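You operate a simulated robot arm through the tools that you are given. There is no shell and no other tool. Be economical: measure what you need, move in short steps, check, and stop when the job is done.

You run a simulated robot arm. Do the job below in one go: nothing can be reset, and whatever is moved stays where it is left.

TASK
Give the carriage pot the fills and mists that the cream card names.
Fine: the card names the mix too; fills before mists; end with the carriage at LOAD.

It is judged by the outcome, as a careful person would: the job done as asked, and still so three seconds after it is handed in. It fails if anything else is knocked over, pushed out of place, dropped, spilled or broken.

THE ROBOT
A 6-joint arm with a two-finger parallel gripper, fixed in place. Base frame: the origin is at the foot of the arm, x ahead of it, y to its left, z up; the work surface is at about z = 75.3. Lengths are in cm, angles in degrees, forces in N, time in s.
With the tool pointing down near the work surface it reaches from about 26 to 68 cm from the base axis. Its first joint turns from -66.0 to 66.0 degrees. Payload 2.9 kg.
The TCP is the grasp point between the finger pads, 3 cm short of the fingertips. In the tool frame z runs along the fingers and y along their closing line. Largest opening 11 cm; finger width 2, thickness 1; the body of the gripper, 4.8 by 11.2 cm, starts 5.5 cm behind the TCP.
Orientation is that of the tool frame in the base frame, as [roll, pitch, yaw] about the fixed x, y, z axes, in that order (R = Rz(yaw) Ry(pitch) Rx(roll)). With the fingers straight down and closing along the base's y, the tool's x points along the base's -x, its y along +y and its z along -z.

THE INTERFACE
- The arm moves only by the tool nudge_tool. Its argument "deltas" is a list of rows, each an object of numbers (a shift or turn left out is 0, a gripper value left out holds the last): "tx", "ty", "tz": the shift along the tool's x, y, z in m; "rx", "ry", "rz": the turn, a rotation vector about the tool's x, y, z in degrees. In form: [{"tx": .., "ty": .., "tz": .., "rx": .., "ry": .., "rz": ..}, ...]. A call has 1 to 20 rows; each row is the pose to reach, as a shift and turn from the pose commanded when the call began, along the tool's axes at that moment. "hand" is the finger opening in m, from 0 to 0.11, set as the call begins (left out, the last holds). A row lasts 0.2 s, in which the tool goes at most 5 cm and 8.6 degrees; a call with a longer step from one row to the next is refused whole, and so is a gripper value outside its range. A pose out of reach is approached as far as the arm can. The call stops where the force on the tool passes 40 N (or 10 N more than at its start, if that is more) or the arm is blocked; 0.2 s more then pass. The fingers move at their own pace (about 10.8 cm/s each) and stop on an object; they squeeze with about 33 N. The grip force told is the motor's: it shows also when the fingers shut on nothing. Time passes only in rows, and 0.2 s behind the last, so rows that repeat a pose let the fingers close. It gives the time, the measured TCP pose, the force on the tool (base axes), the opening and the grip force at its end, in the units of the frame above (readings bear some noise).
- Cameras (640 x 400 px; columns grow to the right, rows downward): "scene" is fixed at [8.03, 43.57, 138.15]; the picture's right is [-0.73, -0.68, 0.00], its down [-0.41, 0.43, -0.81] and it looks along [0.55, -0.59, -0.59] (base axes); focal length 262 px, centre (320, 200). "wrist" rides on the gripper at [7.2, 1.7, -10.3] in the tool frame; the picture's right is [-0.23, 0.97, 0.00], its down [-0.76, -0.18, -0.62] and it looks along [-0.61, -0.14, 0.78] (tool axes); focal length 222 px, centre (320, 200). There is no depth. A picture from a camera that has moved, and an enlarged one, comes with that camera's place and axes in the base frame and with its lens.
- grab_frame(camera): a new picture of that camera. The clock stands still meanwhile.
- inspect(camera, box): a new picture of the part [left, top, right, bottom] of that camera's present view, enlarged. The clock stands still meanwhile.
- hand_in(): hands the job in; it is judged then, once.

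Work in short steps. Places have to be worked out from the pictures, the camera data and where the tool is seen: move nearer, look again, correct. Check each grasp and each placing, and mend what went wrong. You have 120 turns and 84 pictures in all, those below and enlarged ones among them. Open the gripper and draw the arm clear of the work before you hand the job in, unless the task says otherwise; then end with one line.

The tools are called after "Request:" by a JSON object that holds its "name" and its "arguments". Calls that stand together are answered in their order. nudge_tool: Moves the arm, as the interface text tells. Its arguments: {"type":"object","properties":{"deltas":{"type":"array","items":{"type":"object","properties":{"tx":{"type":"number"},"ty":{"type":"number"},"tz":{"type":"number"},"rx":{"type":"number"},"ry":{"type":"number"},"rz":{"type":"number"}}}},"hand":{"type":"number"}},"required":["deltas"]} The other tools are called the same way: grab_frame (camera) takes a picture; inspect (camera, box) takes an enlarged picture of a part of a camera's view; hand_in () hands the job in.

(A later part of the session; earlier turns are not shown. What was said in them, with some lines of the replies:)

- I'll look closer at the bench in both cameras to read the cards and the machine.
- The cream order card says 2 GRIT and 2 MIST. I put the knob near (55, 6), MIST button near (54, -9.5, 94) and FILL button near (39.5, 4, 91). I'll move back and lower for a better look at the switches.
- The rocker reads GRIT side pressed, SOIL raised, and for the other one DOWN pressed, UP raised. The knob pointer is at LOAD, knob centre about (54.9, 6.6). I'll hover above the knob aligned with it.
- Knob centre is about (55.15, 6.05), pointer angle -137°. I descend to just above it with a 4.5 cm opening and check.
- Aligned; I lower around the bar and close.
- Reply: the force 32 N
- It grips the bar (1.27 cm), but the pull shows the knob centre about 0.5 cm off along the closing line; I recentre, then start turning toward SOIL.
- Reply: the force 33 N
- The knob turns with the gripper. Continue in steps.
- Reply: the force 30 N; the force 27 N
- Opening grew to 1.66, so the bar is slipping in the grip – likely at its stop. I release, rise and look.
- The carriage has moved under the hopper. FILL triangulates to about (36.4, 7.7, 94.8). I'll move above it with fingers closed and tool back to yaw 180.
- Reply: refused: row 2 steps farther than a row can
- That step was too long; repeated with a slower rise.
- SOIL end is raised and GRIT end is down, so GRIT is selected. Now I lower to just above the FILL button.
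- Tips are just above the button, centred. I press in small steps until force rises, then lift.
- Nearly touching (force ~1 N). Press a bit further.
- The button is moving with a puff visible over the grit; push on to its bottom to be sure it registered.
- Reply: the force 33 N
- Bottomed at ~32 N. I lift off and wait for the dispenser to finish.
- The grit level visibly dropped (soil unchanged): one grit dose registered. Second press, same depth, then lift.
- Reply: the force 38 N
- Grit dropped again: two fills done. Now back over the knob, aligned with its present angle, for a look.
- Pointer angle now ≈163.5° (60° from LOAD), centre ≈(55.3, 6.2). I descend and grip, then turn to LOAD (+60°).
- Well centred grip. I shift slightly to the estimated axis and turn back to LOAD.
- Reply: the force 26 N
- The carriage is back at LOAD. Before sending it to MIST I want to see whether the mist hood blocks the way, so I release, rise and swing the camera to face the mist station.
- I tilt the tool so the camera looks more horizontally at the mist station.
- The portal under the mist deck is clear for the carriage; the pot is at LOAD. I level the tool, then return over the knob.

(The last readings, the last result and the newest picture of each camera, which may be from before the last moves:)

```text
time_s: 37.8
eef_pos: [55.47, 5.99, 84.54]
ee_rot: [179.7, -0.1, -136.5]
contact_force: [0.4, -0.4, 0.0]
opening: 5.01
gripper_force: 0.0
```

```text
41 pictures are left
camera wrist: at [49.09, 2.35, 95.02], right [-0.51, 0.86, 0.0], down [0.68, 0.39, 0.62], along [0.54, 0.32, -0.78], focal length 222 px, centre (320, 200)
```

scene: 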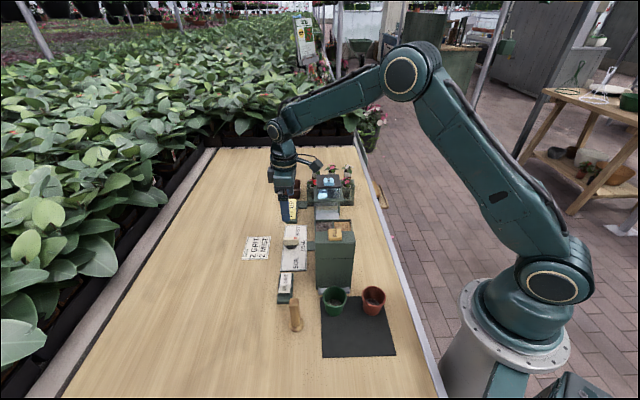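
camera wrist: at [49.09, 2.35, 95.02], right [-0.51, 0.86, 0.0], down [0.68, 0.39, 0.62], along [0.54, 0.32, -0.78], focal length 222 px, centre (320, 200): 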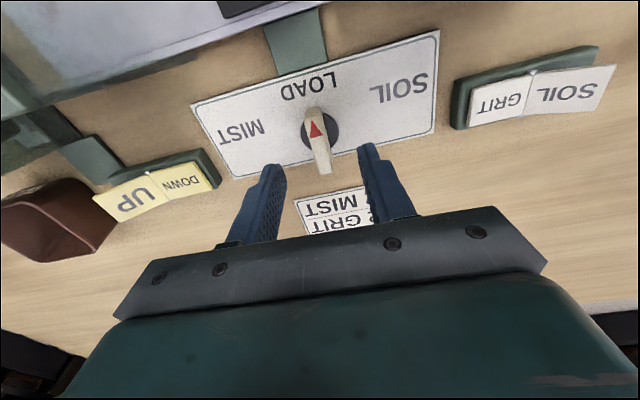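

Aligned with the knob. Lower and grip.

Request:
{"name": "nudge_tool", "arguments": {"deltas": [{"tz": 0.02}, {"tz": 0.042}, {"tz": 0.042}]}}

Request:
{"name": "nudge_tool", "arguments": {"deltas": [{"tz": 0}, {"tz": 0}, {"tz": 0}], "hand": 0.0}}

Request:
{"name": "nudge_tool", "arguments": {"deltas": [{"rz": -8}, {"rz": -16}, {"rz": -24}, {"rz": -32}, {"rz": -40}, {"rz": -48}, {"rz": -56}, {"rz": -61}, {"rz": -61}]}}

Request:
{"name": "inspect", "arguments": {"camera": "scene", "box": [260, 160, 400, 247]}}

```text
time_s: 38.6
eef_pos: [55.55, 6.0, 80.49]
ee_rot: [179.7, 0.0, -136.5]
contact_force: [0.3, 0.3, 0.0]
opening: 5.02
gripper_force: 0.0
```

```text
time_s: 39.4
eef_pos: [55.53, 6.04, 80.53]
ee_rot: [179.8, 0.1, -136.5]
contact_force: [0.7, 1.8, -2.4]
opening: 1.25
gripper_force: 44.5
```

```text
time_s: 41.4
eef_pos: [55.81, 6.1, 80.49]
ee_rot: [-179.6, -0.1, -75.7]
contact_force: [21.6, -20.5, 16.6]
opening: 1.24
gripper_force: 44.6
```

```text
4.57 times, centred on (330, 204) of scene
camera zoom: at [8.04, 43.52, 138.16], right [-0.73, -0.68, 0.0], down [-0.41, 0.43, -0.81], along [0.55, -0.59, -0.59], focal length 1198 px, centre (274, 184)
```

zoom: 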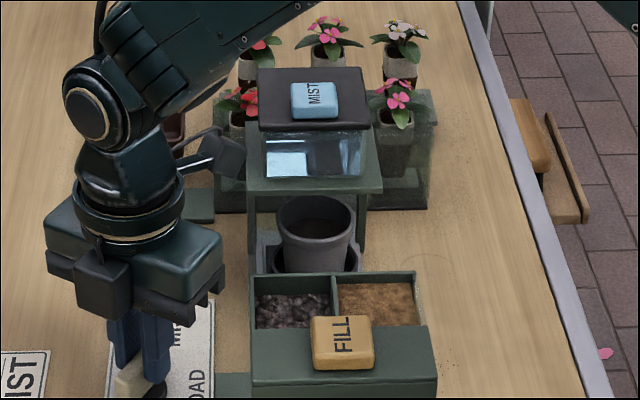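

Carriage is heading into the mist station. I release, rise and look again.

Request:
{"name": "nudge_tool", "arguments": {"deltas": [{"tz": 0}, {"tz": 0}, {"tz": -0.04}, {"tz": -0.08}, {"tz": -0.12}, {"tz": -0.16}, {"tz": -0.2}, {"tz": -0.2}], "hand": 0.05}}

Request:
{"name": "inspect", "arguments": {"camera": "scene", "box": [260, 160, 400, 247]}}

Request:
{"name": "grab_frame", "arguments": {"camera": "wrist"}}

```text
time_s: 43.2
eef_pos: [55.11, 5.91, 100.74]
ee_rot: [179.9, 0.2, -75.5]
contact_force: [0.1, 0.3, -0.3]
opening: 5.03
gripper_force: 0.0
```

```text
4.57 times, centred on (330, 204) of scene
camera zoom: at [8.03, 43.57, 138.15], right [-0.73, -0.68, 0.0], down [-0.41, 0.43, -0.81], along [0.55, -0.59, -0.59], focal length 1198 px, centre (274, 184)
```

zoom: 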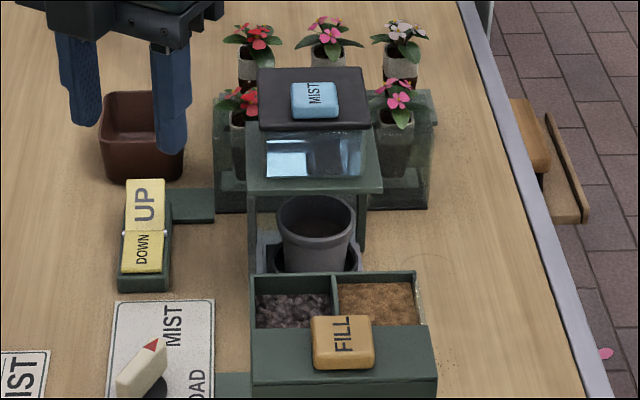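

```text
38 pictures are left
camera wrist: at [55.3, -1.49, 111.17], right [-1.0, -0.02, 0.0], down [-0.02, 0.78, 0.63], along [-0.02, 0.62, -0.78], focal length 222 px, centre (320, 200)
```

wrist: 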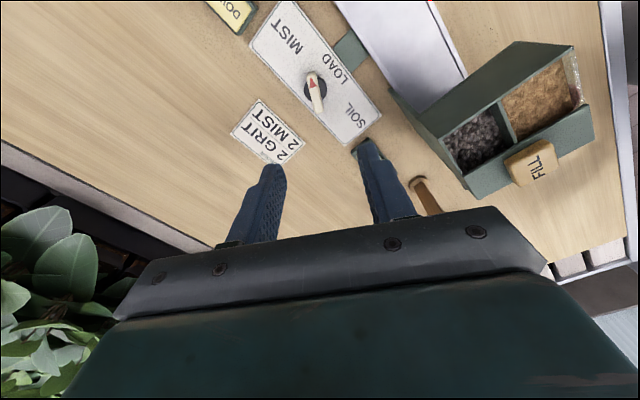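

The pot sits directly under the mist head. Before misting I want to know what the UP/DOWN rocker does: its link plate goes to the glass structure by the plants. Close looks.

Request:
{"name": "inspect", "arguments": {"camera": "scene", "box": [300, 160, 360, 220]}}

Request:
{"name": "inspect", "arguments": {"camera": "scene", "box": [278, 185, 318, 225]}}

```text
6.67 times, centred on (330, 190) of scene
camera zoom: at [8.03, 43.57, 138.15], right [-0.73, -0.68, 0.0], down [-0.41, 0.43, -0.81], along [0.55, -0.59, -0.59], focal length 1747 px, centre (253, 267)
```

zoom: 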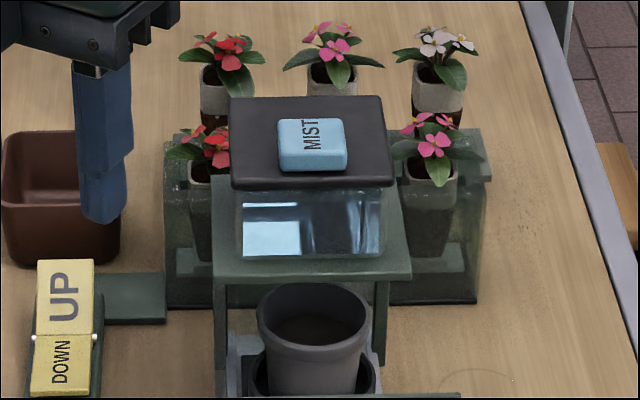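

```text
10.00 times, centred on (298, 205) of scene
camera zoom: at [8.03, 43.57, 138.15], right [-0.73, -0.68, 0.0], down [-0.41, 0.43, -0.81], along [0.55, -0.59, -0.59], focal length 2621 px, centre (540, 150)
```

zoom: 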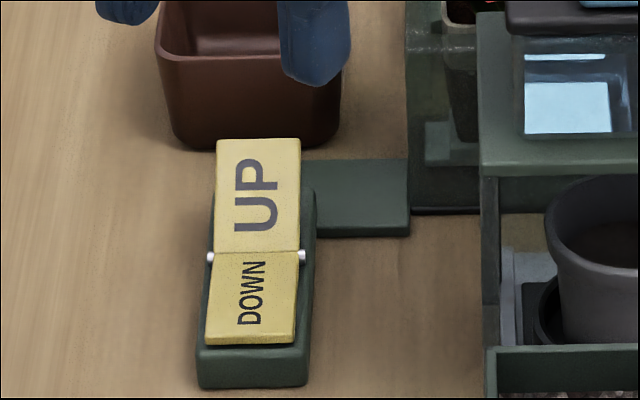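

The linked glass structure is separate from the mist head, next to the plants. I'll get a nearer look at it from above before deciding anything.

Request:
{"name": "nudge_tool", "arguments": {"deltas": [{"tz": -0.03, "rz": 8}, {"tx": 0.02, "ty": 0.01, "tz": -0.04, "rz": 16}, {"tx": 0.04, "ty": 0.02, "tz": -0.04, "rz": 24}, {"tx": 0.06, "ty": 0.03, "tz": -0.04, "rz": 32}, {"tx": 0.08, "ty": 0.04, "tz": -0.04, "rz": 40}, {"tx": 0.1, "ty": 0.05, "tz": -0.04, "rz": 48}, {"tx": 0.12, "ty": 0.06, "tz": -0.04, "rz": 56}, {"tx": 0.14, "ty": 0.07, "tz": -0.04, "rz": 64}, {"tx": 0.16, "ty": 0.08, "tz": -0.04, "rz": 72}, {"tx": 0.181, "ty": 0.098, "tz": -0.04, "rz": 80}, {"tx": 0.181, "ty": 0.098, "tz": -0.04, "rz": 88}, {"tx": 0.181, "ty": 0.098, "tz": -0.04, "rz": 96}, {"tx": 0.181, "ty": 0.098, "tz": -0.04, "rz": 104}], "hand": 0.11}}

Request:
{"name": "grab_frame", "arguments": {"camera": "wrist"}}

```text
time_s: 46.0
eef_pos: [50.45, -14.01, 104.26]
ee_rot: [180.0, -0.2, -179.6]
contact_force: [-0.9, -0.2, -1.1]
opening: 11.0
gripper_force: 0.1
```

```text
35 pictures are left
camera wrist: at [43.14, -12.36, 114.72], right [0.22, 0.98, 0.0], down [0.76, -0.17, 0.62], along [0.61, -0.14, -0.78], focal length 222 px, centre (320, 200)
```

wrist: 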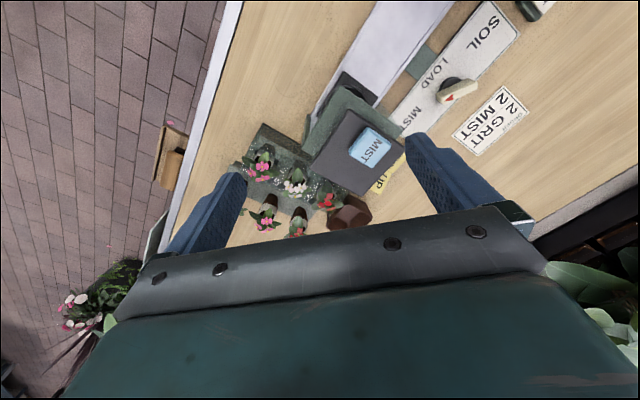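

Request:
{"name": "inspect", "arguments": {"camera": "wrist", "box": [225, 80, 415, 240]}}

```text
2.50 times, centred on (320, 160) of wrist
camera zoom: at [43.14, -12.36, 114.72], right [0.22, 0.98, 0.0], down [0.76, -0.17, 0.62], along [0.61, -0.14, -0.78], focal length 555 px, centre (320, 300)
```

zoom: 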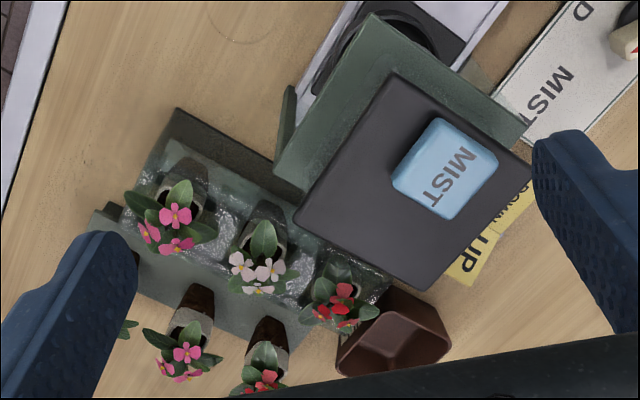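

The rocker drives that glass screen structure by the plants (its front stands ~9 cm behind the mist portal), likely a spray guard for the flowers now DOWN. Its action is reversible, so I'll press UP and watch. First I move near it with the camera turned outward (yaw ~43).

Request:
{"name": "nudge_tool", "arguments": {"deltas": [{"rz": 8}, {"tx": -0.01, "ty": 0.01, "rz": 16}, {"tx": -0.02, "ty": 0.02, "rz": 24}, {"tx": -0.03, "ty": 0.03, "rz": 32}, {"tx": -0.04, "ty": 0.04, "rz": 40}, {"tx": -0.05, "ty": 0.05, "rz": 48}, {"tx": -0.06, "ty": 0.06, "rz": 56}, {"tx": -0.07, "ty": 0.07, "rz": 64}, {"tx": -0.08, "ty": 0.08, "rz": 72}, {"tx": -0.09, "ty": 0.09, "rz": 80}, {"tx": -0.1, "ty": 0.1, "rz": 88}, {"tx": -0.11, "ty": 0.11, "rz": 96}, {"tx": -0.12, "ty": 0.11, "rz": 104}, {"tx": -0.13, "ty": 0.11, "rz": 112}, {"tx": -0.14, "ty": 0.11, "rz": 120}, {"tx": -0.145, "ty": 0.11, "rz": 128}, {"tx": -0.145, "ty": 0.11, "rz": 136}, {"tx": -0.145, "ty": 0.11, "rz": 137}], "hand": 0.0}}

Request:
{"name": "grab_frame", "arguments": {"camera": "wrist"}}

```text
time_s: 49.8
eef_pos: [64.8, -2.79, 104.15]
ee_rot: [-179.9, 0.0, 43.3]
contact_force: [0.1, 0.2, 0.0]
opening: 0.0
gripper_force: 33.3
```

```text
33 pictures are left
camera wrist: at [71.17, 0.99, 114.55], right [0.5, -0.86, 0.0], down [-0.67, -0.4, 0.62], along [-0.54, -0.31, -0.78], focal length 222 px, centre (320, 200)
```

wrist: 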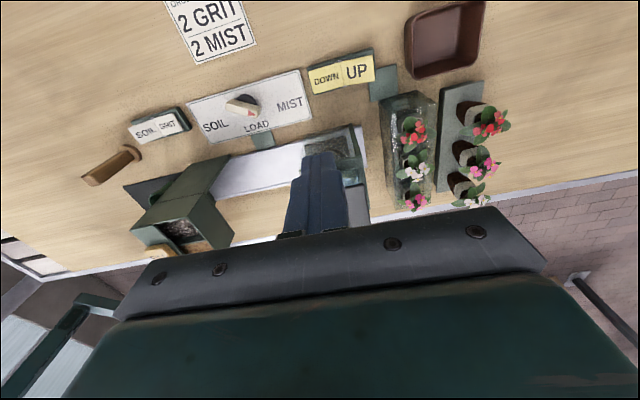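

Request:
{"name": "inspect", "arguments": {"camera": "wrist", "box": [300, 40, 500, 220]}}

```text
2.22 times, centred on (400, 130) of wrist
camera zoom: at [71.17, 0.99, 114.55], right [0.5, -0.86, 0.0], down [-0.67, -0.4, 0.62], along [-0.54, -0.31, -0.78], focal length 494 px, centre (142, 356)
```

zoom: 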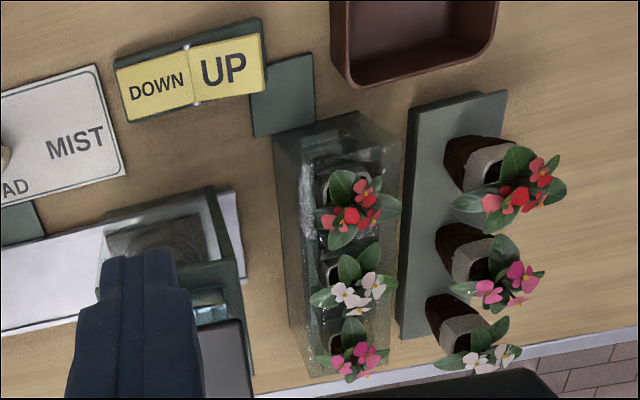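

This view settles it: the glass case is a cover that is already DOWN over the plants nearest the mist head, so they're shielded and the rocker stays untouched. I move closed fingers over the MIST button at (53.75, -9.6, 94.2).

Request:
{"name": "nudge_tool", "arguments": {"deltas": [{"tx": -0.042, "ty": -0.009}, {"tx": -0.084, "ty": -0.018}, {"tx": -0.127, "ty": -0.026}, {"tx": -0.127, "ty": -0.026, "tz": 0.03}, {"tx": -0.127, "ty": -0.026, "tz": 0.055}, {"tx": -0.127, "ty": -0.026, "tz": 0.055}]}}

Request:
{"name": "inspect", "arguments": {"camera": "scene", "box": [290, 155, 370, 215]}}

```text
time_s: 51.2
eef_pos: [59.74, -10.46, 101.68]
ee_rot: [-179.8, 0.1, 43.5]
contact_force: [0.0, -1.1, 0.0]
opening: 0.0
gripper_force: 32.8
out of reach, approached as far as the arm can: row 2, 3, 4, 5, 6
```

```text
6.67 times, centred on (330, 185) of scene
camera zoom: at [8.03, 43.57, 138.15], right [-0.73, -0.68, 0.0], down [-0.41, 0.43, -0.81], along [0.55, -0.59, -0.59], focal length 1747 px, centre (253, 300)
```

zoom: 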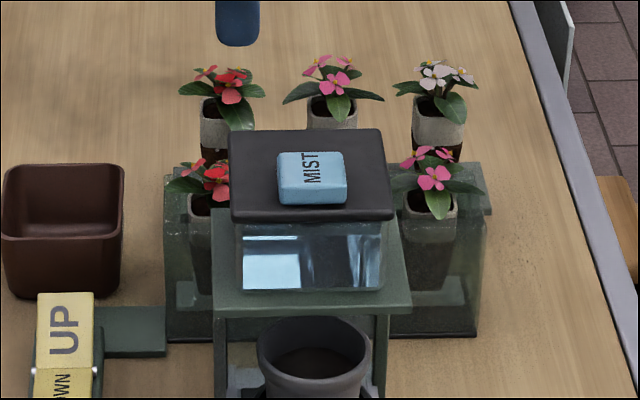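

The wrist can't hold that yaw there. I raise and rotate back to a yaw near 133.

Request:
{"name": "nudge_tool", "arguments": {"deltas": [{"tz": -0.03}, {"tz": -0.05, "rz": -8}, {"tz": -0.05, "rz": -16}, {"tz": -0.05, "rz": -24}, {"tz": -0.05, "rz": -32}, {"tz": -0.05, "rz": -40}, {"tz": -0.05, "rz": -48}, {"tz": -0.05, "rz": -56}, {"tz": -0.05, "rz": -64}, {"tz": -0.05, "rz": -72}, {"tz": -0.05, "rz": -80}, {"tz": -0.05, "rz": -88}, {"tz": -0.05, "rz": -90}]}}

Request:
{"name": "grab_frame", "arguments": {"camera": "wrist"}}

```text
time_s: 54.0
eef_pos: [60.01, -10.53, 106.58]
ee_rot: [180.0, -0.2, 133.7]
contact_force: [-0.2, -0.2, -1.0]
opening: 0.0
gripper_force: 32.9
```

```text
30 pictures are left
camera wrist: at [56.19, -4.13, 116.91], right [0.86, 0.51, 0.0], down [0.4, -0.68, 0.62], along [0.31, -0.53, -0.78], focal length 222 px, centre (320, 200)
```

wrist: 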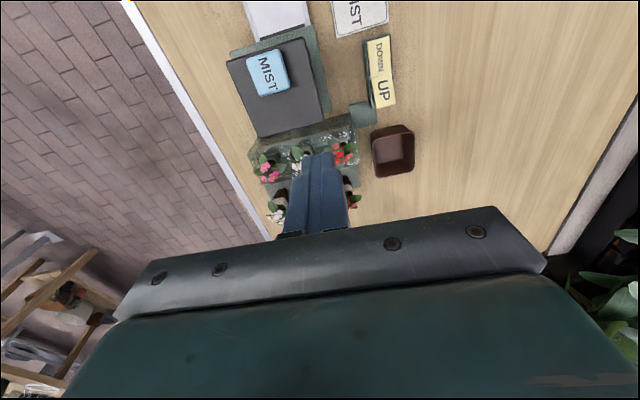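

Button confirmed at (53.7, -9.55). I move over it and down to just above.

Request:
{"name": "nudge_tool", "arguments": {"deltas": [{"tx": 0.025, "ty": -0.019}, {"tx": 0.0507, "ty": -0.0386}, {"tx": 0.0507, "ty": -0.0386, "tz": 0.04}, {"tx": 0.0507, "ty": -0.0386, "tz": 0.078}, {"tx": 0.0507, "ty": -0.0386, "tz": 0.078}]}}

Request:
{"name": "inspect", "arguments": {"camera": "scene", "box": [290, 155, 370, 215]}}

```text
time_s: 55.2
eef_pos: [59.59, -10.24, 101.74]
ee_rot: [-179.9, -0.2, 133.4]
contact_force: [-0.2, 0.0, -0.3]
opening: 0.01
gripper_force: 32.5
out of reach, approached as far as the arm can: row 1, 2, 3, 4, 5
```

```text
6.67 times, centred on (330, 185) of scene
camera zoom: at [8.03, 43.57, 138.15], right [-0.73, -0.68, 0.0], down [-0.41, 0.43, -0.81], along [0.55, -0.59, -0.59], focal length 1747 px, centre (253, 300)
```

zoom: 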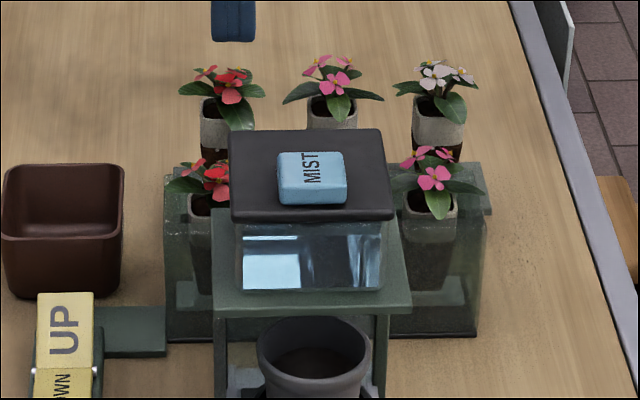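

Odd joint limit; I raise and return to yaw 180, which worked here earlier.

Request:
{"name": "nudge_tool", "arguments": {"deltas": [{"tz": -0.04}, {"tz": -0.07, "rz": -8}, {"tz": -0.07, "rz": -16}, {"tz": -0.07, "rz": -24}, {"tz": -0.07, "rz": -32}, {"tz": -0.07, "rz": -40}, {"tz": -0.07, "rz": -46.5}, {"tz": -0.07, "rz": -46.5}]}}

```text
time_s: 57.0
eef_pos: [60.05, -10.63, 108.4]
ee_rot: [179.9, -0.1, -180.0]
contact_force: [-0.2, -0.2, 0.2]
opening: 0.02
gripper_force: 33.1
```

Request:
{"name": "nudge_tool", "arguments": {"deltas": [{"tx": 0.02, "ty": 0.004}, {"tx": 0.04, "ty": 0.008}, {"tx": 0.063, "ty": 0.0105}, {"tx": 0.063, "ty": 0.0105}]}}

```text
time_s: 58.0
eef_pos: [55.44, -10.12, 109.63]
ee_rot: [179.8, -0.4, 179.9]
contact_force: [-0.5, 0.2, 0.6]
opening: 0.0
gripper_force: 33.1
out of reach, approached as far as the arm can: row 3, 4
```

Request:
{"name": "grab_frame", "arguments": {"camera": "scene"}}

```text
28 pictures are left
```

scene: 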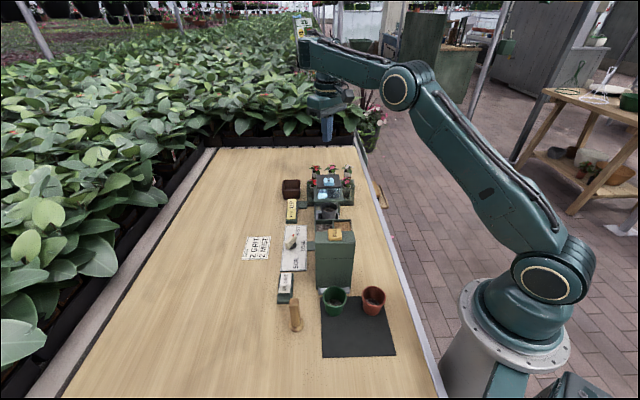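

The arm's wrist seems to have gone into a cramped configuration. I'll raise toward the start pose to unwind it.

Request:
{"name": "nudge_tool", "arguments": {"deltas": [{"tz": -0.03}, {"tz": -0.06}, {"tz": -0.09}, {"tz": -0.12}, {"tx": 0.03, "tz": -0.12}, {"tx": 0.06, "tz": -0.12}, {"tx": 0.08, "tz": -0.12}, {"tx": 0.08, "tz": -0.12}]}}

Request:
{"name": "grab_frame", "arguments": {"camera": "scene"}}

```text
time_s: 59.8
eef_pos: [47.36, -10.16, 121.7]
ee_rot: [179.8, -0.2, -180.0]
contact_force: [0.3, 0.3, -0.3]
opening: 0.01
gripper_force: 33.0
```

```text
27 pictures are left
```

scene: 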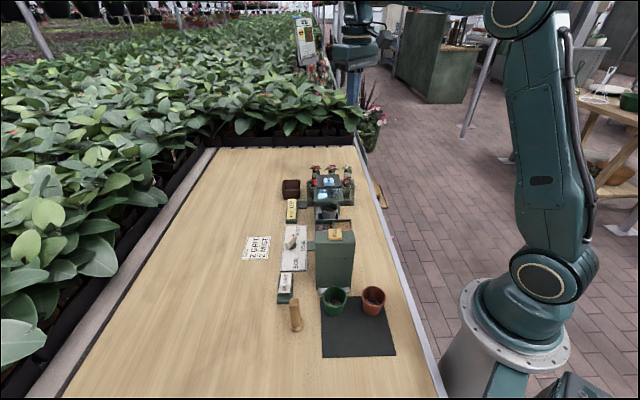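

Unwound; same look as the start. Now approach the MIST button from here.

Request:
{"name": "nudge_tool", "arguments": {"deltas": [{"tx": -0.02, "ty": 0.005, "tz": 0.03}, {"tx": -0.04, "ty": 0.005, "tz": 0.06}, {"tx": -0.064, "ty": 0.005, "tz": 0.09}, {"tx": -0.064, "ty": 0.005, "tz": 0.13}, {"tx": -0.064, "ty": 0.005, "tz": 0.17}, {"tx": -0.064, "ty": 0.005, "tz": 0.17}]}}

```text
time_s: 61.2
eef_pos: [53.73, -9.72, 104.53]
ee_rot: [179.8, -0.1, 180.0]
contact_force: [-0.1, 0.1, 0.4]
opening: 0.0
gripper_force: 32.6
```

Reachable now. Down to just above the button and check.

Request:
{"name": "nudge_tool", "arguments": {"deltas": [{"tz": 0.03, "ty": 0.001}, {"tz": 0.06, "ty": 0.001}, {"tz": 0.06, "ty": 0.001}]}}

Request:
{"name": "inspect", "arguments": {"camera": "scene", "box": [290, 155, 370, 215]}}

```text
time_s: 62.0
eef_pos: [53.67, -9.72, 98.65]
ee_rot: [179.9, -0.1, -180.0]
contact_force: [0.1, -0.1, 0.5]
opening: 0.02
gripper_force: 32.9
```

```text
6.67 times, centred on (330, 185) of scene
camera zoom: at [8.03, 43.57, 138.15], right [-0.73, -0.68, 0.0], down [-0.41, 0.43, -0.81], along [0.55, -0.59, -0.59], focal length 1747 px, centre (253, 300)
```

zoom: 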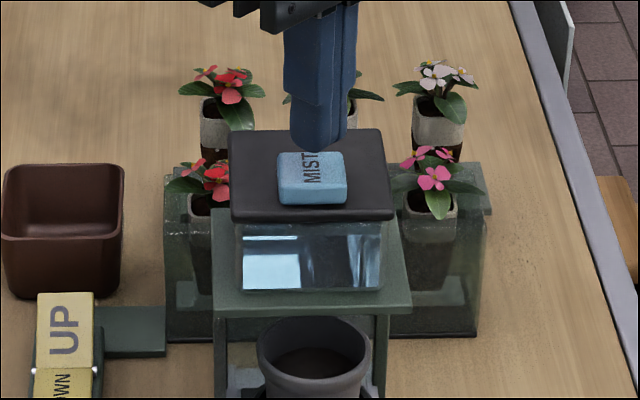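

Request:
{"name": "nudge_tool", "arguments": {"deltas": [{"tz": 0.008}, {"tz": 0.013}, {"tz": 0.018}, {"tz": 0.021}]}}

Request:
{"name": "inspect", "arguments": {"camera": "scene", "box": [290, 155, 370, 215]}}

```text
time_s: 63.0
eef_pos: [53.93, -9.44, 96.53]
ee_rot: [179.9, -0.1, 180.0]
contact_force: [-1.2, -1.2, 3.2]
opening: 0.0
gripper_force: 33.1
```

```text
6.67 times, centred on (330, 185) of scene
camera zoom: at [8.02, 43.56, 138.15], right [-0.73, -0.68, 0.0], down [-0.41, 0.43, -0.81], along [0.55, -0.59, -0.59], focal length 1747 px, centre (253, 300)
```

zoom: 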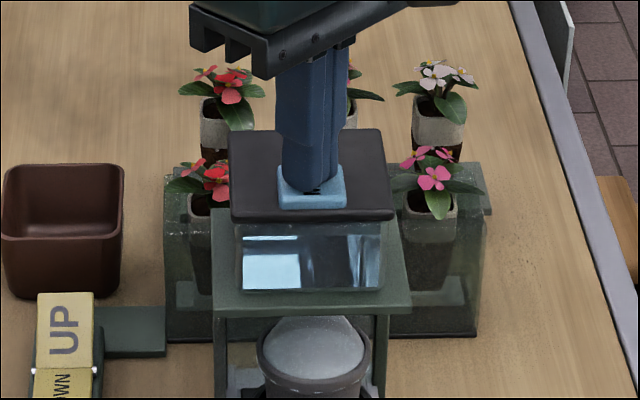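

Mist is spraying into the pot: first mist registered. I lift and wait until it ends.

Request:
{"name": "nudge_tool", "arguments": {"deltas": [{"tz": -0.015}, {"tz": -0.03}, {"tz": -0.03}, {"tz": -0.03}, {"tz": -0.03}, {"tz": -0.03}, {"tz": -0.03}, {"tz": -0.03}, {"tz": -0.03}, {"tz": -0.03}]}}

Request:
{"name": "inspect", "arguments": {"camera": "scene", "box": [290, 155, 370, 215]}}

```text
time_s: 65.2
eef_pos: [53.86, -9.17, 99.42]
ee_rot: [180.0, -0.2, 179.9]
contact_force: [-0.2, 0.7, -0.8]
opening: 0.0
gripper_force: 33.1
```

```text
6.67 times, centred on (330, 185) of scene
camera zoom: at [8.03, 43.57, 138.15], right [-0.73, -0.68, 0.0], down [-0.41, 0.43, -0.81], along [0.55, -0.59, -0.59], focal length 1747 px, centre (253, 300)
```

zoom: 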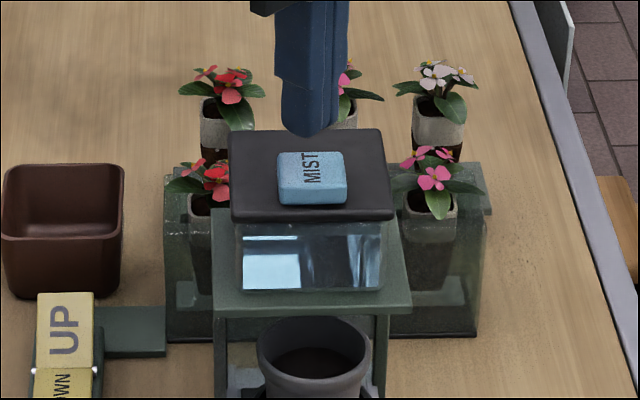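

Mist stopped and the button is back up. Second press to the same depth.

Request:
{"name": "nudge_tool", "arguments": {"deltas": [{"tz": 0.015}, {"tz": 0.02}, {"tz": 0.025}, {"tz": 0.03}]}}

Request:
{"name": "inspect", "arguments": {"camera": "scene", "box": [290, 155, 370, 215]}}

```text
time_s: 66.2
eef_pos: [53.88, -9.52, 96.59]
ee_rot: [179.8, 0.0, 179.9]
contact_force: [0.2, -1.5, 3.4]
opening: 0.0
gripper_force: 32.6
```

```text
6.67 times, centred on (330, 185) of scene
camera zoom: at [8.02, 43.56, 138.15], right [-0.73, -0.68, 0.0], down [-0.41, 0.43, -0.81], along [0.55, -0.59, -0.59], focal length 1747 px, centre (253, 300)
```

zoom: 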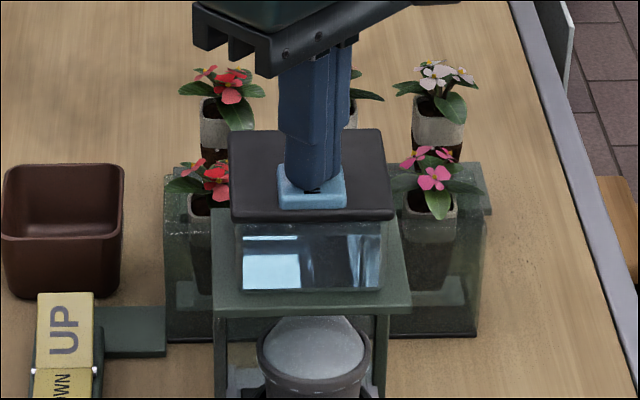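

Second mist spraying. I lift and wait, then travel to above the knob, aligning with its MIST direction (yaw ≈ -77).

Request:
{"name": "nudge_tool", "arguments": {"deltas": [{"tz": -0.015}, {"tz": -0.05}, {"tz": -0.09}, {"tz": -0.09}, {"tz": -0.09}, {"tz": -0.09}, {"ty": 0.012, "tz": -0.09, "rz": -8}, {"tx": -0.002, "ty": 0.024, "tz": -0.09, "rz": -16}, {"tx": -0.003, "ty": 0.036, "tz": -0.09, "rz": -24}, {"tx": -0.005, "ty": 0.048, "tz": -0.09, "rz": -32}, {"tx": -0.007, "ty": 0.06, "tz": -0.09, "rz": -40}, {"tx": -0.009, "ty": 0.072, "tz": -0.09, "rz": -48}, {"tx": -0.01, "ty": 0.084, "tz": -0.09, "rz": -56}, {"tx": -0.012, "ty": 0.096, "tz": -0.09, "rz": -64}, {"tx": -0.014, "ty": 0.11, "tz": -0.09, "rz": -72}, {"tx": -0.016, "ty": 0.125, "tz": -0.09, "rz": -80}, {"tx": -0.017, "ty": 0.14, "tz": -0.09, "rz": -88}, {"tx": -0.017, "ty": 0.155, "tz": -0.09, "rz": -96}, {"tx": -0.017, "ty": 0.155, "tz": -0.09, "rz": -103}]}}

Request:
{"name": "inspect", "arguments": {"camera": "scene", "box": [260, 160, 400, 247]}}

```text
time_s: 70.2
eef_pos: [55.66, 6.25, 105.69]
ee_rot: [179.9, 0.2, -76.8]
contact_force: [0.6, 0.2, 0.8]
opening: 0.0
gripper_force: 33.1
```

```text
4.57 times, centred on (330, 204) of scene
camera zoom: at [8.03, 43.57, 138.15], right [-0.73, -0.68, 0.0], down [-0.41, 0.43, -0.81], along [0.55, -0.59, -0.59], focal length 1198 px, centre (274, 184)
```

zoom: 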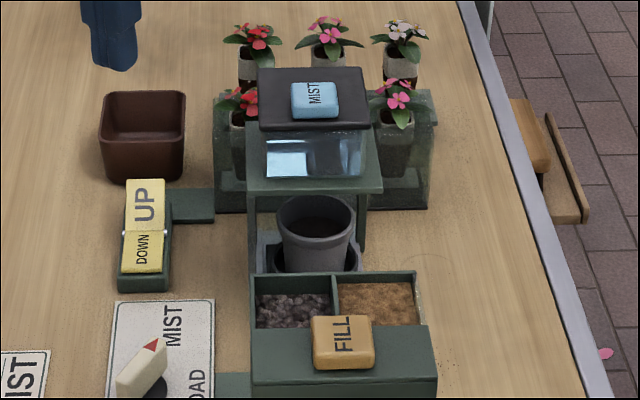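

Mist finished, everything in place. Open and descend to above the knob, then check alignment.

Request:
{"name": "nudge_tool", "arguments": {"deltas": [{"tz": 0.04, "ty": 0.002}, {"tz": 0.08, "ty": 0.002}, {"tz": 0.12, "ty": 0.002}, {"tz": 0.16, "ty": 0.002}, {"tz": 0.2, "ty": 0.002}, {"tz": 0.21, "ty": 0.002}, {"tz": 0.21, "ty": 0.002}], "hand": 0.05}}

Request:
{"name": "grab_frame", "arguments": {"camera": "wrist"}}

```text
time_s: 71.8
eef_pos: [55.15, 6.21, 84.8]
ee_rot: [179.9, 0.2, -77.0]
contact_force: [-0.1, -0.8, -0.3]
opening: 4.99
gripper_force: 0.1
```

```text
21 pictures are left
camera wrist: at [55.03, -1.31, 95.05], right [-1.0, 0.0, 0.0], down [0.0, 0.78, 0.63], along [0.0, 0.63, -0.78], focal length 222 px, centre (320, 200)
```

wrist: 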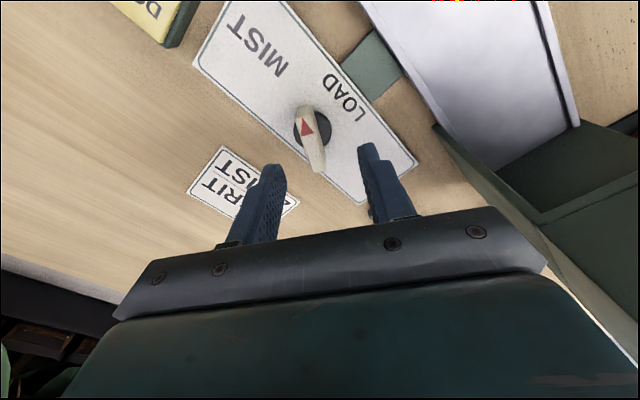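

Knob centre ≈ x 55.7; small shift, lower, grip and turn 60° back to LOAD.

Request:
{"name": "nudge_tool", "arguments": {"deltas": [{"ty": -0.0045, "tz": 0.02}, {"ty": -0.0045, "tz": 0.043}, {"ty": -0.0045, "tz": 0.043}]}}

Request:
{"name": "nudge_tool", "arguments": {"deltas": [{"tz": 0}, {"tz": 0}, {"tz": 0}], "hand": 0.0}}

Request:
{"name": "nudge_tool", "arguments": {"deltas": [{"rz": 8}, {"rz": 16}, {"rz": 24}, {"rz": 32}, {"rz": 40}, {"rz": 48}, {"rz": 56}, {"rz": 60}, {"rz": 60}]}}

```text
time_s: 72.6
eef_pos: [55.63, 6.39, 80.36]
ee_rot: [180.0, 0.2, -77.0]
contact_force: [0.1, -0.3, 0.6]
opening: 5.01
gripper_force: 0.0
```

```text
time_s: 73.4
eef_pos: [55.67, 6.4, 80.38]
ee_rot: [-179.9, 0.2, -76.9]
contact_force: [12.6, 1.6, -7.7]
opening: 1.28
gripper_force: 45.2
```

```text
time_s: 75.4
eef_pos: [55.75, 6.34, 80.34]
ee_rot: [179.9, 0.1, -137.1]
contact_force: [15.8, 11.6, 8.2]
opening: 1.29
gripper_force: 45.1
```

Turned cleanly. Release, rise and check the carriage and pointer.

Request:
{"name": "nudge_tool", "arguments": {"deltas": [{"tz": 0}, {"tz": 0}, {"tz": -0.04}, {"tz": -0.08}, {"tz": -0.12}, {"tz": -0.16}, {"tz": -0.2}, {"tz": -0.24}, {"tz": -0.24}], "hand": 0.05}}

Request:
{"name": "inspect", "arguments": {"camera": "scene", "box": [260, 160, 400, 260]}}

Request:
{"name": "grab_frame", "arguments": {"camera": "wrist"}}

```text
time_s: 77.4
eef_pos: [55.77, 6.17, 104.41]
ee_rot: [179.9, 0.1, -137.1]
contact_force: [0.5, -0.2, 1.4]
opening: 5.01
gripper_force: 0.1
```

```text
4.00 times, centred on (330, 210) of scene
camera zoom: at [8.03, 43.57, 138.15], right [-0.73, -0.68, 0.0], down [-0.41, 0.43, -0.81], along [0.55, -0.59, -0.59], focal length 1048 px, centre (280, 160)
```

zoom: 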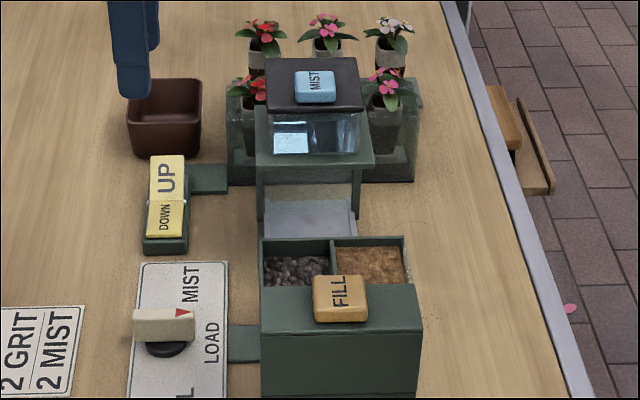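

```text
19 pictures are left
camera wrist: at [49.33, 2.43, 114.73], right [-0.5, 0.87, 0.0], down [0.68, 0.39, 0.62], along [0.54, 0.31, -0.78], focal length 222 px, centre (320, 200)
```

wrist: 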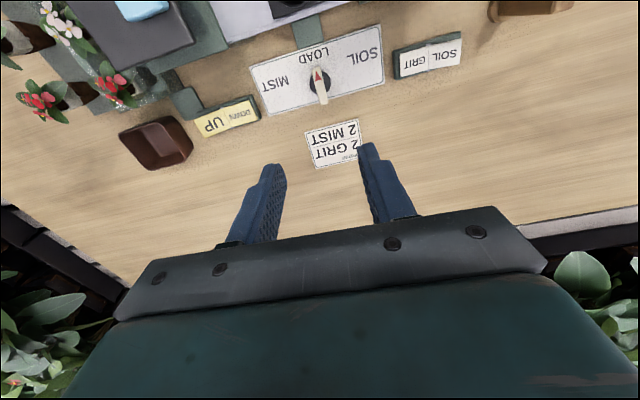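

Pointer at LOAD and the carriage is back. I draw the arm clear to the start region and take a final look.

Request:
{"name": "nudge_tool", "arguments": {"deltas": [{"tz": -0.04, "rz": 7}, {"tz": -0.08, "rz": 14}, {"tz": -0.12, "rz": 21}, {"tx": 0.035, "ty": -0.01, "tz": -0.14, "rz": 28}, {"tx": 0.07, "ty": -0.02, "tz": -0.14, "rz": 35}, {"tx": 0.105, "ty": -0.03, "tz": -0.14, "rz": 43}, {"tx": 0.14, "ty": -0.036, "tz": -0.14, "rz": 43}, {"tx": 0.175, "ty": -0.042, "tz": -0.14, "rz": 43}, {"tx": 0.175, "ty": -0.042, "tz": -0.14, "rz": 43}], "hand": 0.11}}

Request:
{"name": "inspect", "arguments": {"camera": "wrist", "box": [220, 0, 500, 175]}}

Request:
{"name": "grab_frame", "arguments": {"camera": "scene"}}

```text
time_s: 79.4
eef_pos: [46.39, -10.29, 119.12]
ee_rot: [-179.1, -1.2, -180.0]
contact_force: [-0.1, 0.0, -0.6]
opening: 11.0
gripper_force: 0.0
out of reach, approached as far as the arm can: row 8, 9
```

```text
2.29 times, centred on (360, 88) of wrist
camera zoom: at [39.33, -8.26, 129.53], right [0.23, 0.97, -0.02], down [0.77, -0.17, 0.61], along [0.59, -0.15, -0.79], focal length 508 px, centre (229, 457)
```

zoom: 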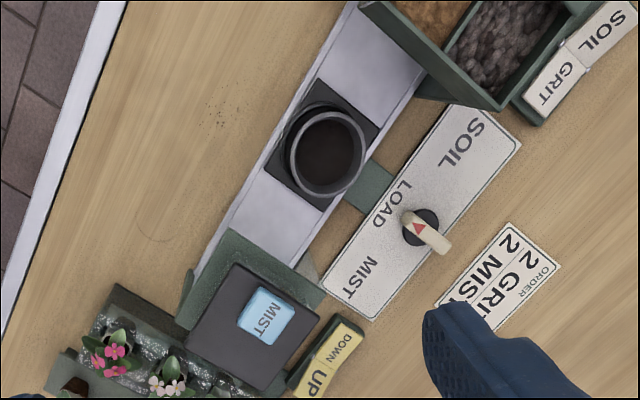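

```text
17 pictures are left
```

scene: 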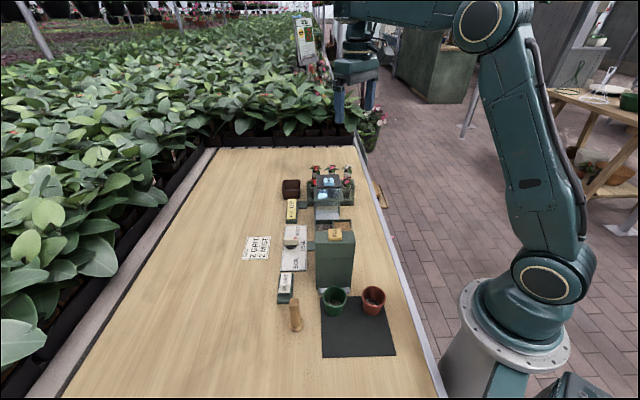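

Request:
{"name": "inspect", "arguments": {"camera": "wrist", "box": [330, 40, 400, 90]}}

Request:
{"name": "inspect", "arguments": {"camera": "wrist", "box": [370, 0, 500, 60]}}

```text
8.00 times, centred on (365, 65) of wrist
camera zoom: at [39.33, -8.26, 129.53], right [0.23, 0.97, -0.02], down [0.77, -0.17, 0.61], along [0.59, -0.15, -0.79], focal length 1777 px, centre (-40, 1280)
```

zoom: 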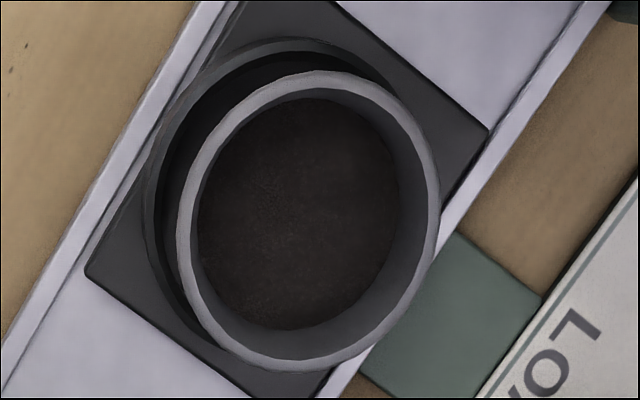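

```text
4.92 times, centred on (435, 30) of wrist
camera zoom: at [39.33, -8.26, 129.53], right [0.23, 0.97, -0.02], down [0.77, -0.17, 0.61], along [0.59, -0.15, -0.79], focal length 1094 px, centre (-246, 1037)
```

zoom: 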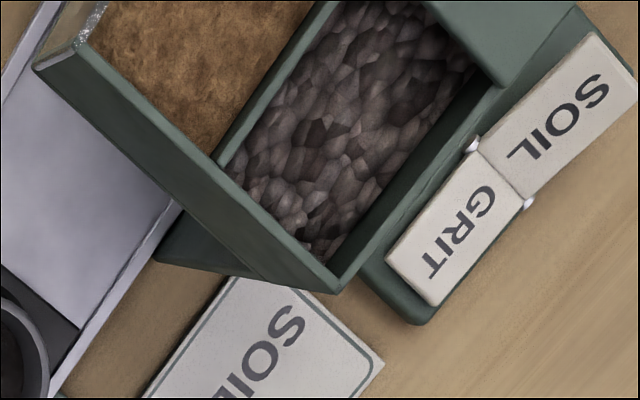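

The pot is fuller and damp, the grit bin is lower, the carriage and pointer are at LOAD, and nothing else has moved. The gripper is open and the arm is clear, so I hand in.

Request:
{"name": "hand_in", "arguments": {}}

```text
The job is handed in.
```

I gave the carriage pot two grit fills and then two mists, as the cream card says. The carriage is back at LOAD, nothing else was disturbed, and I left the UP/DOWN switch by the plants alone.
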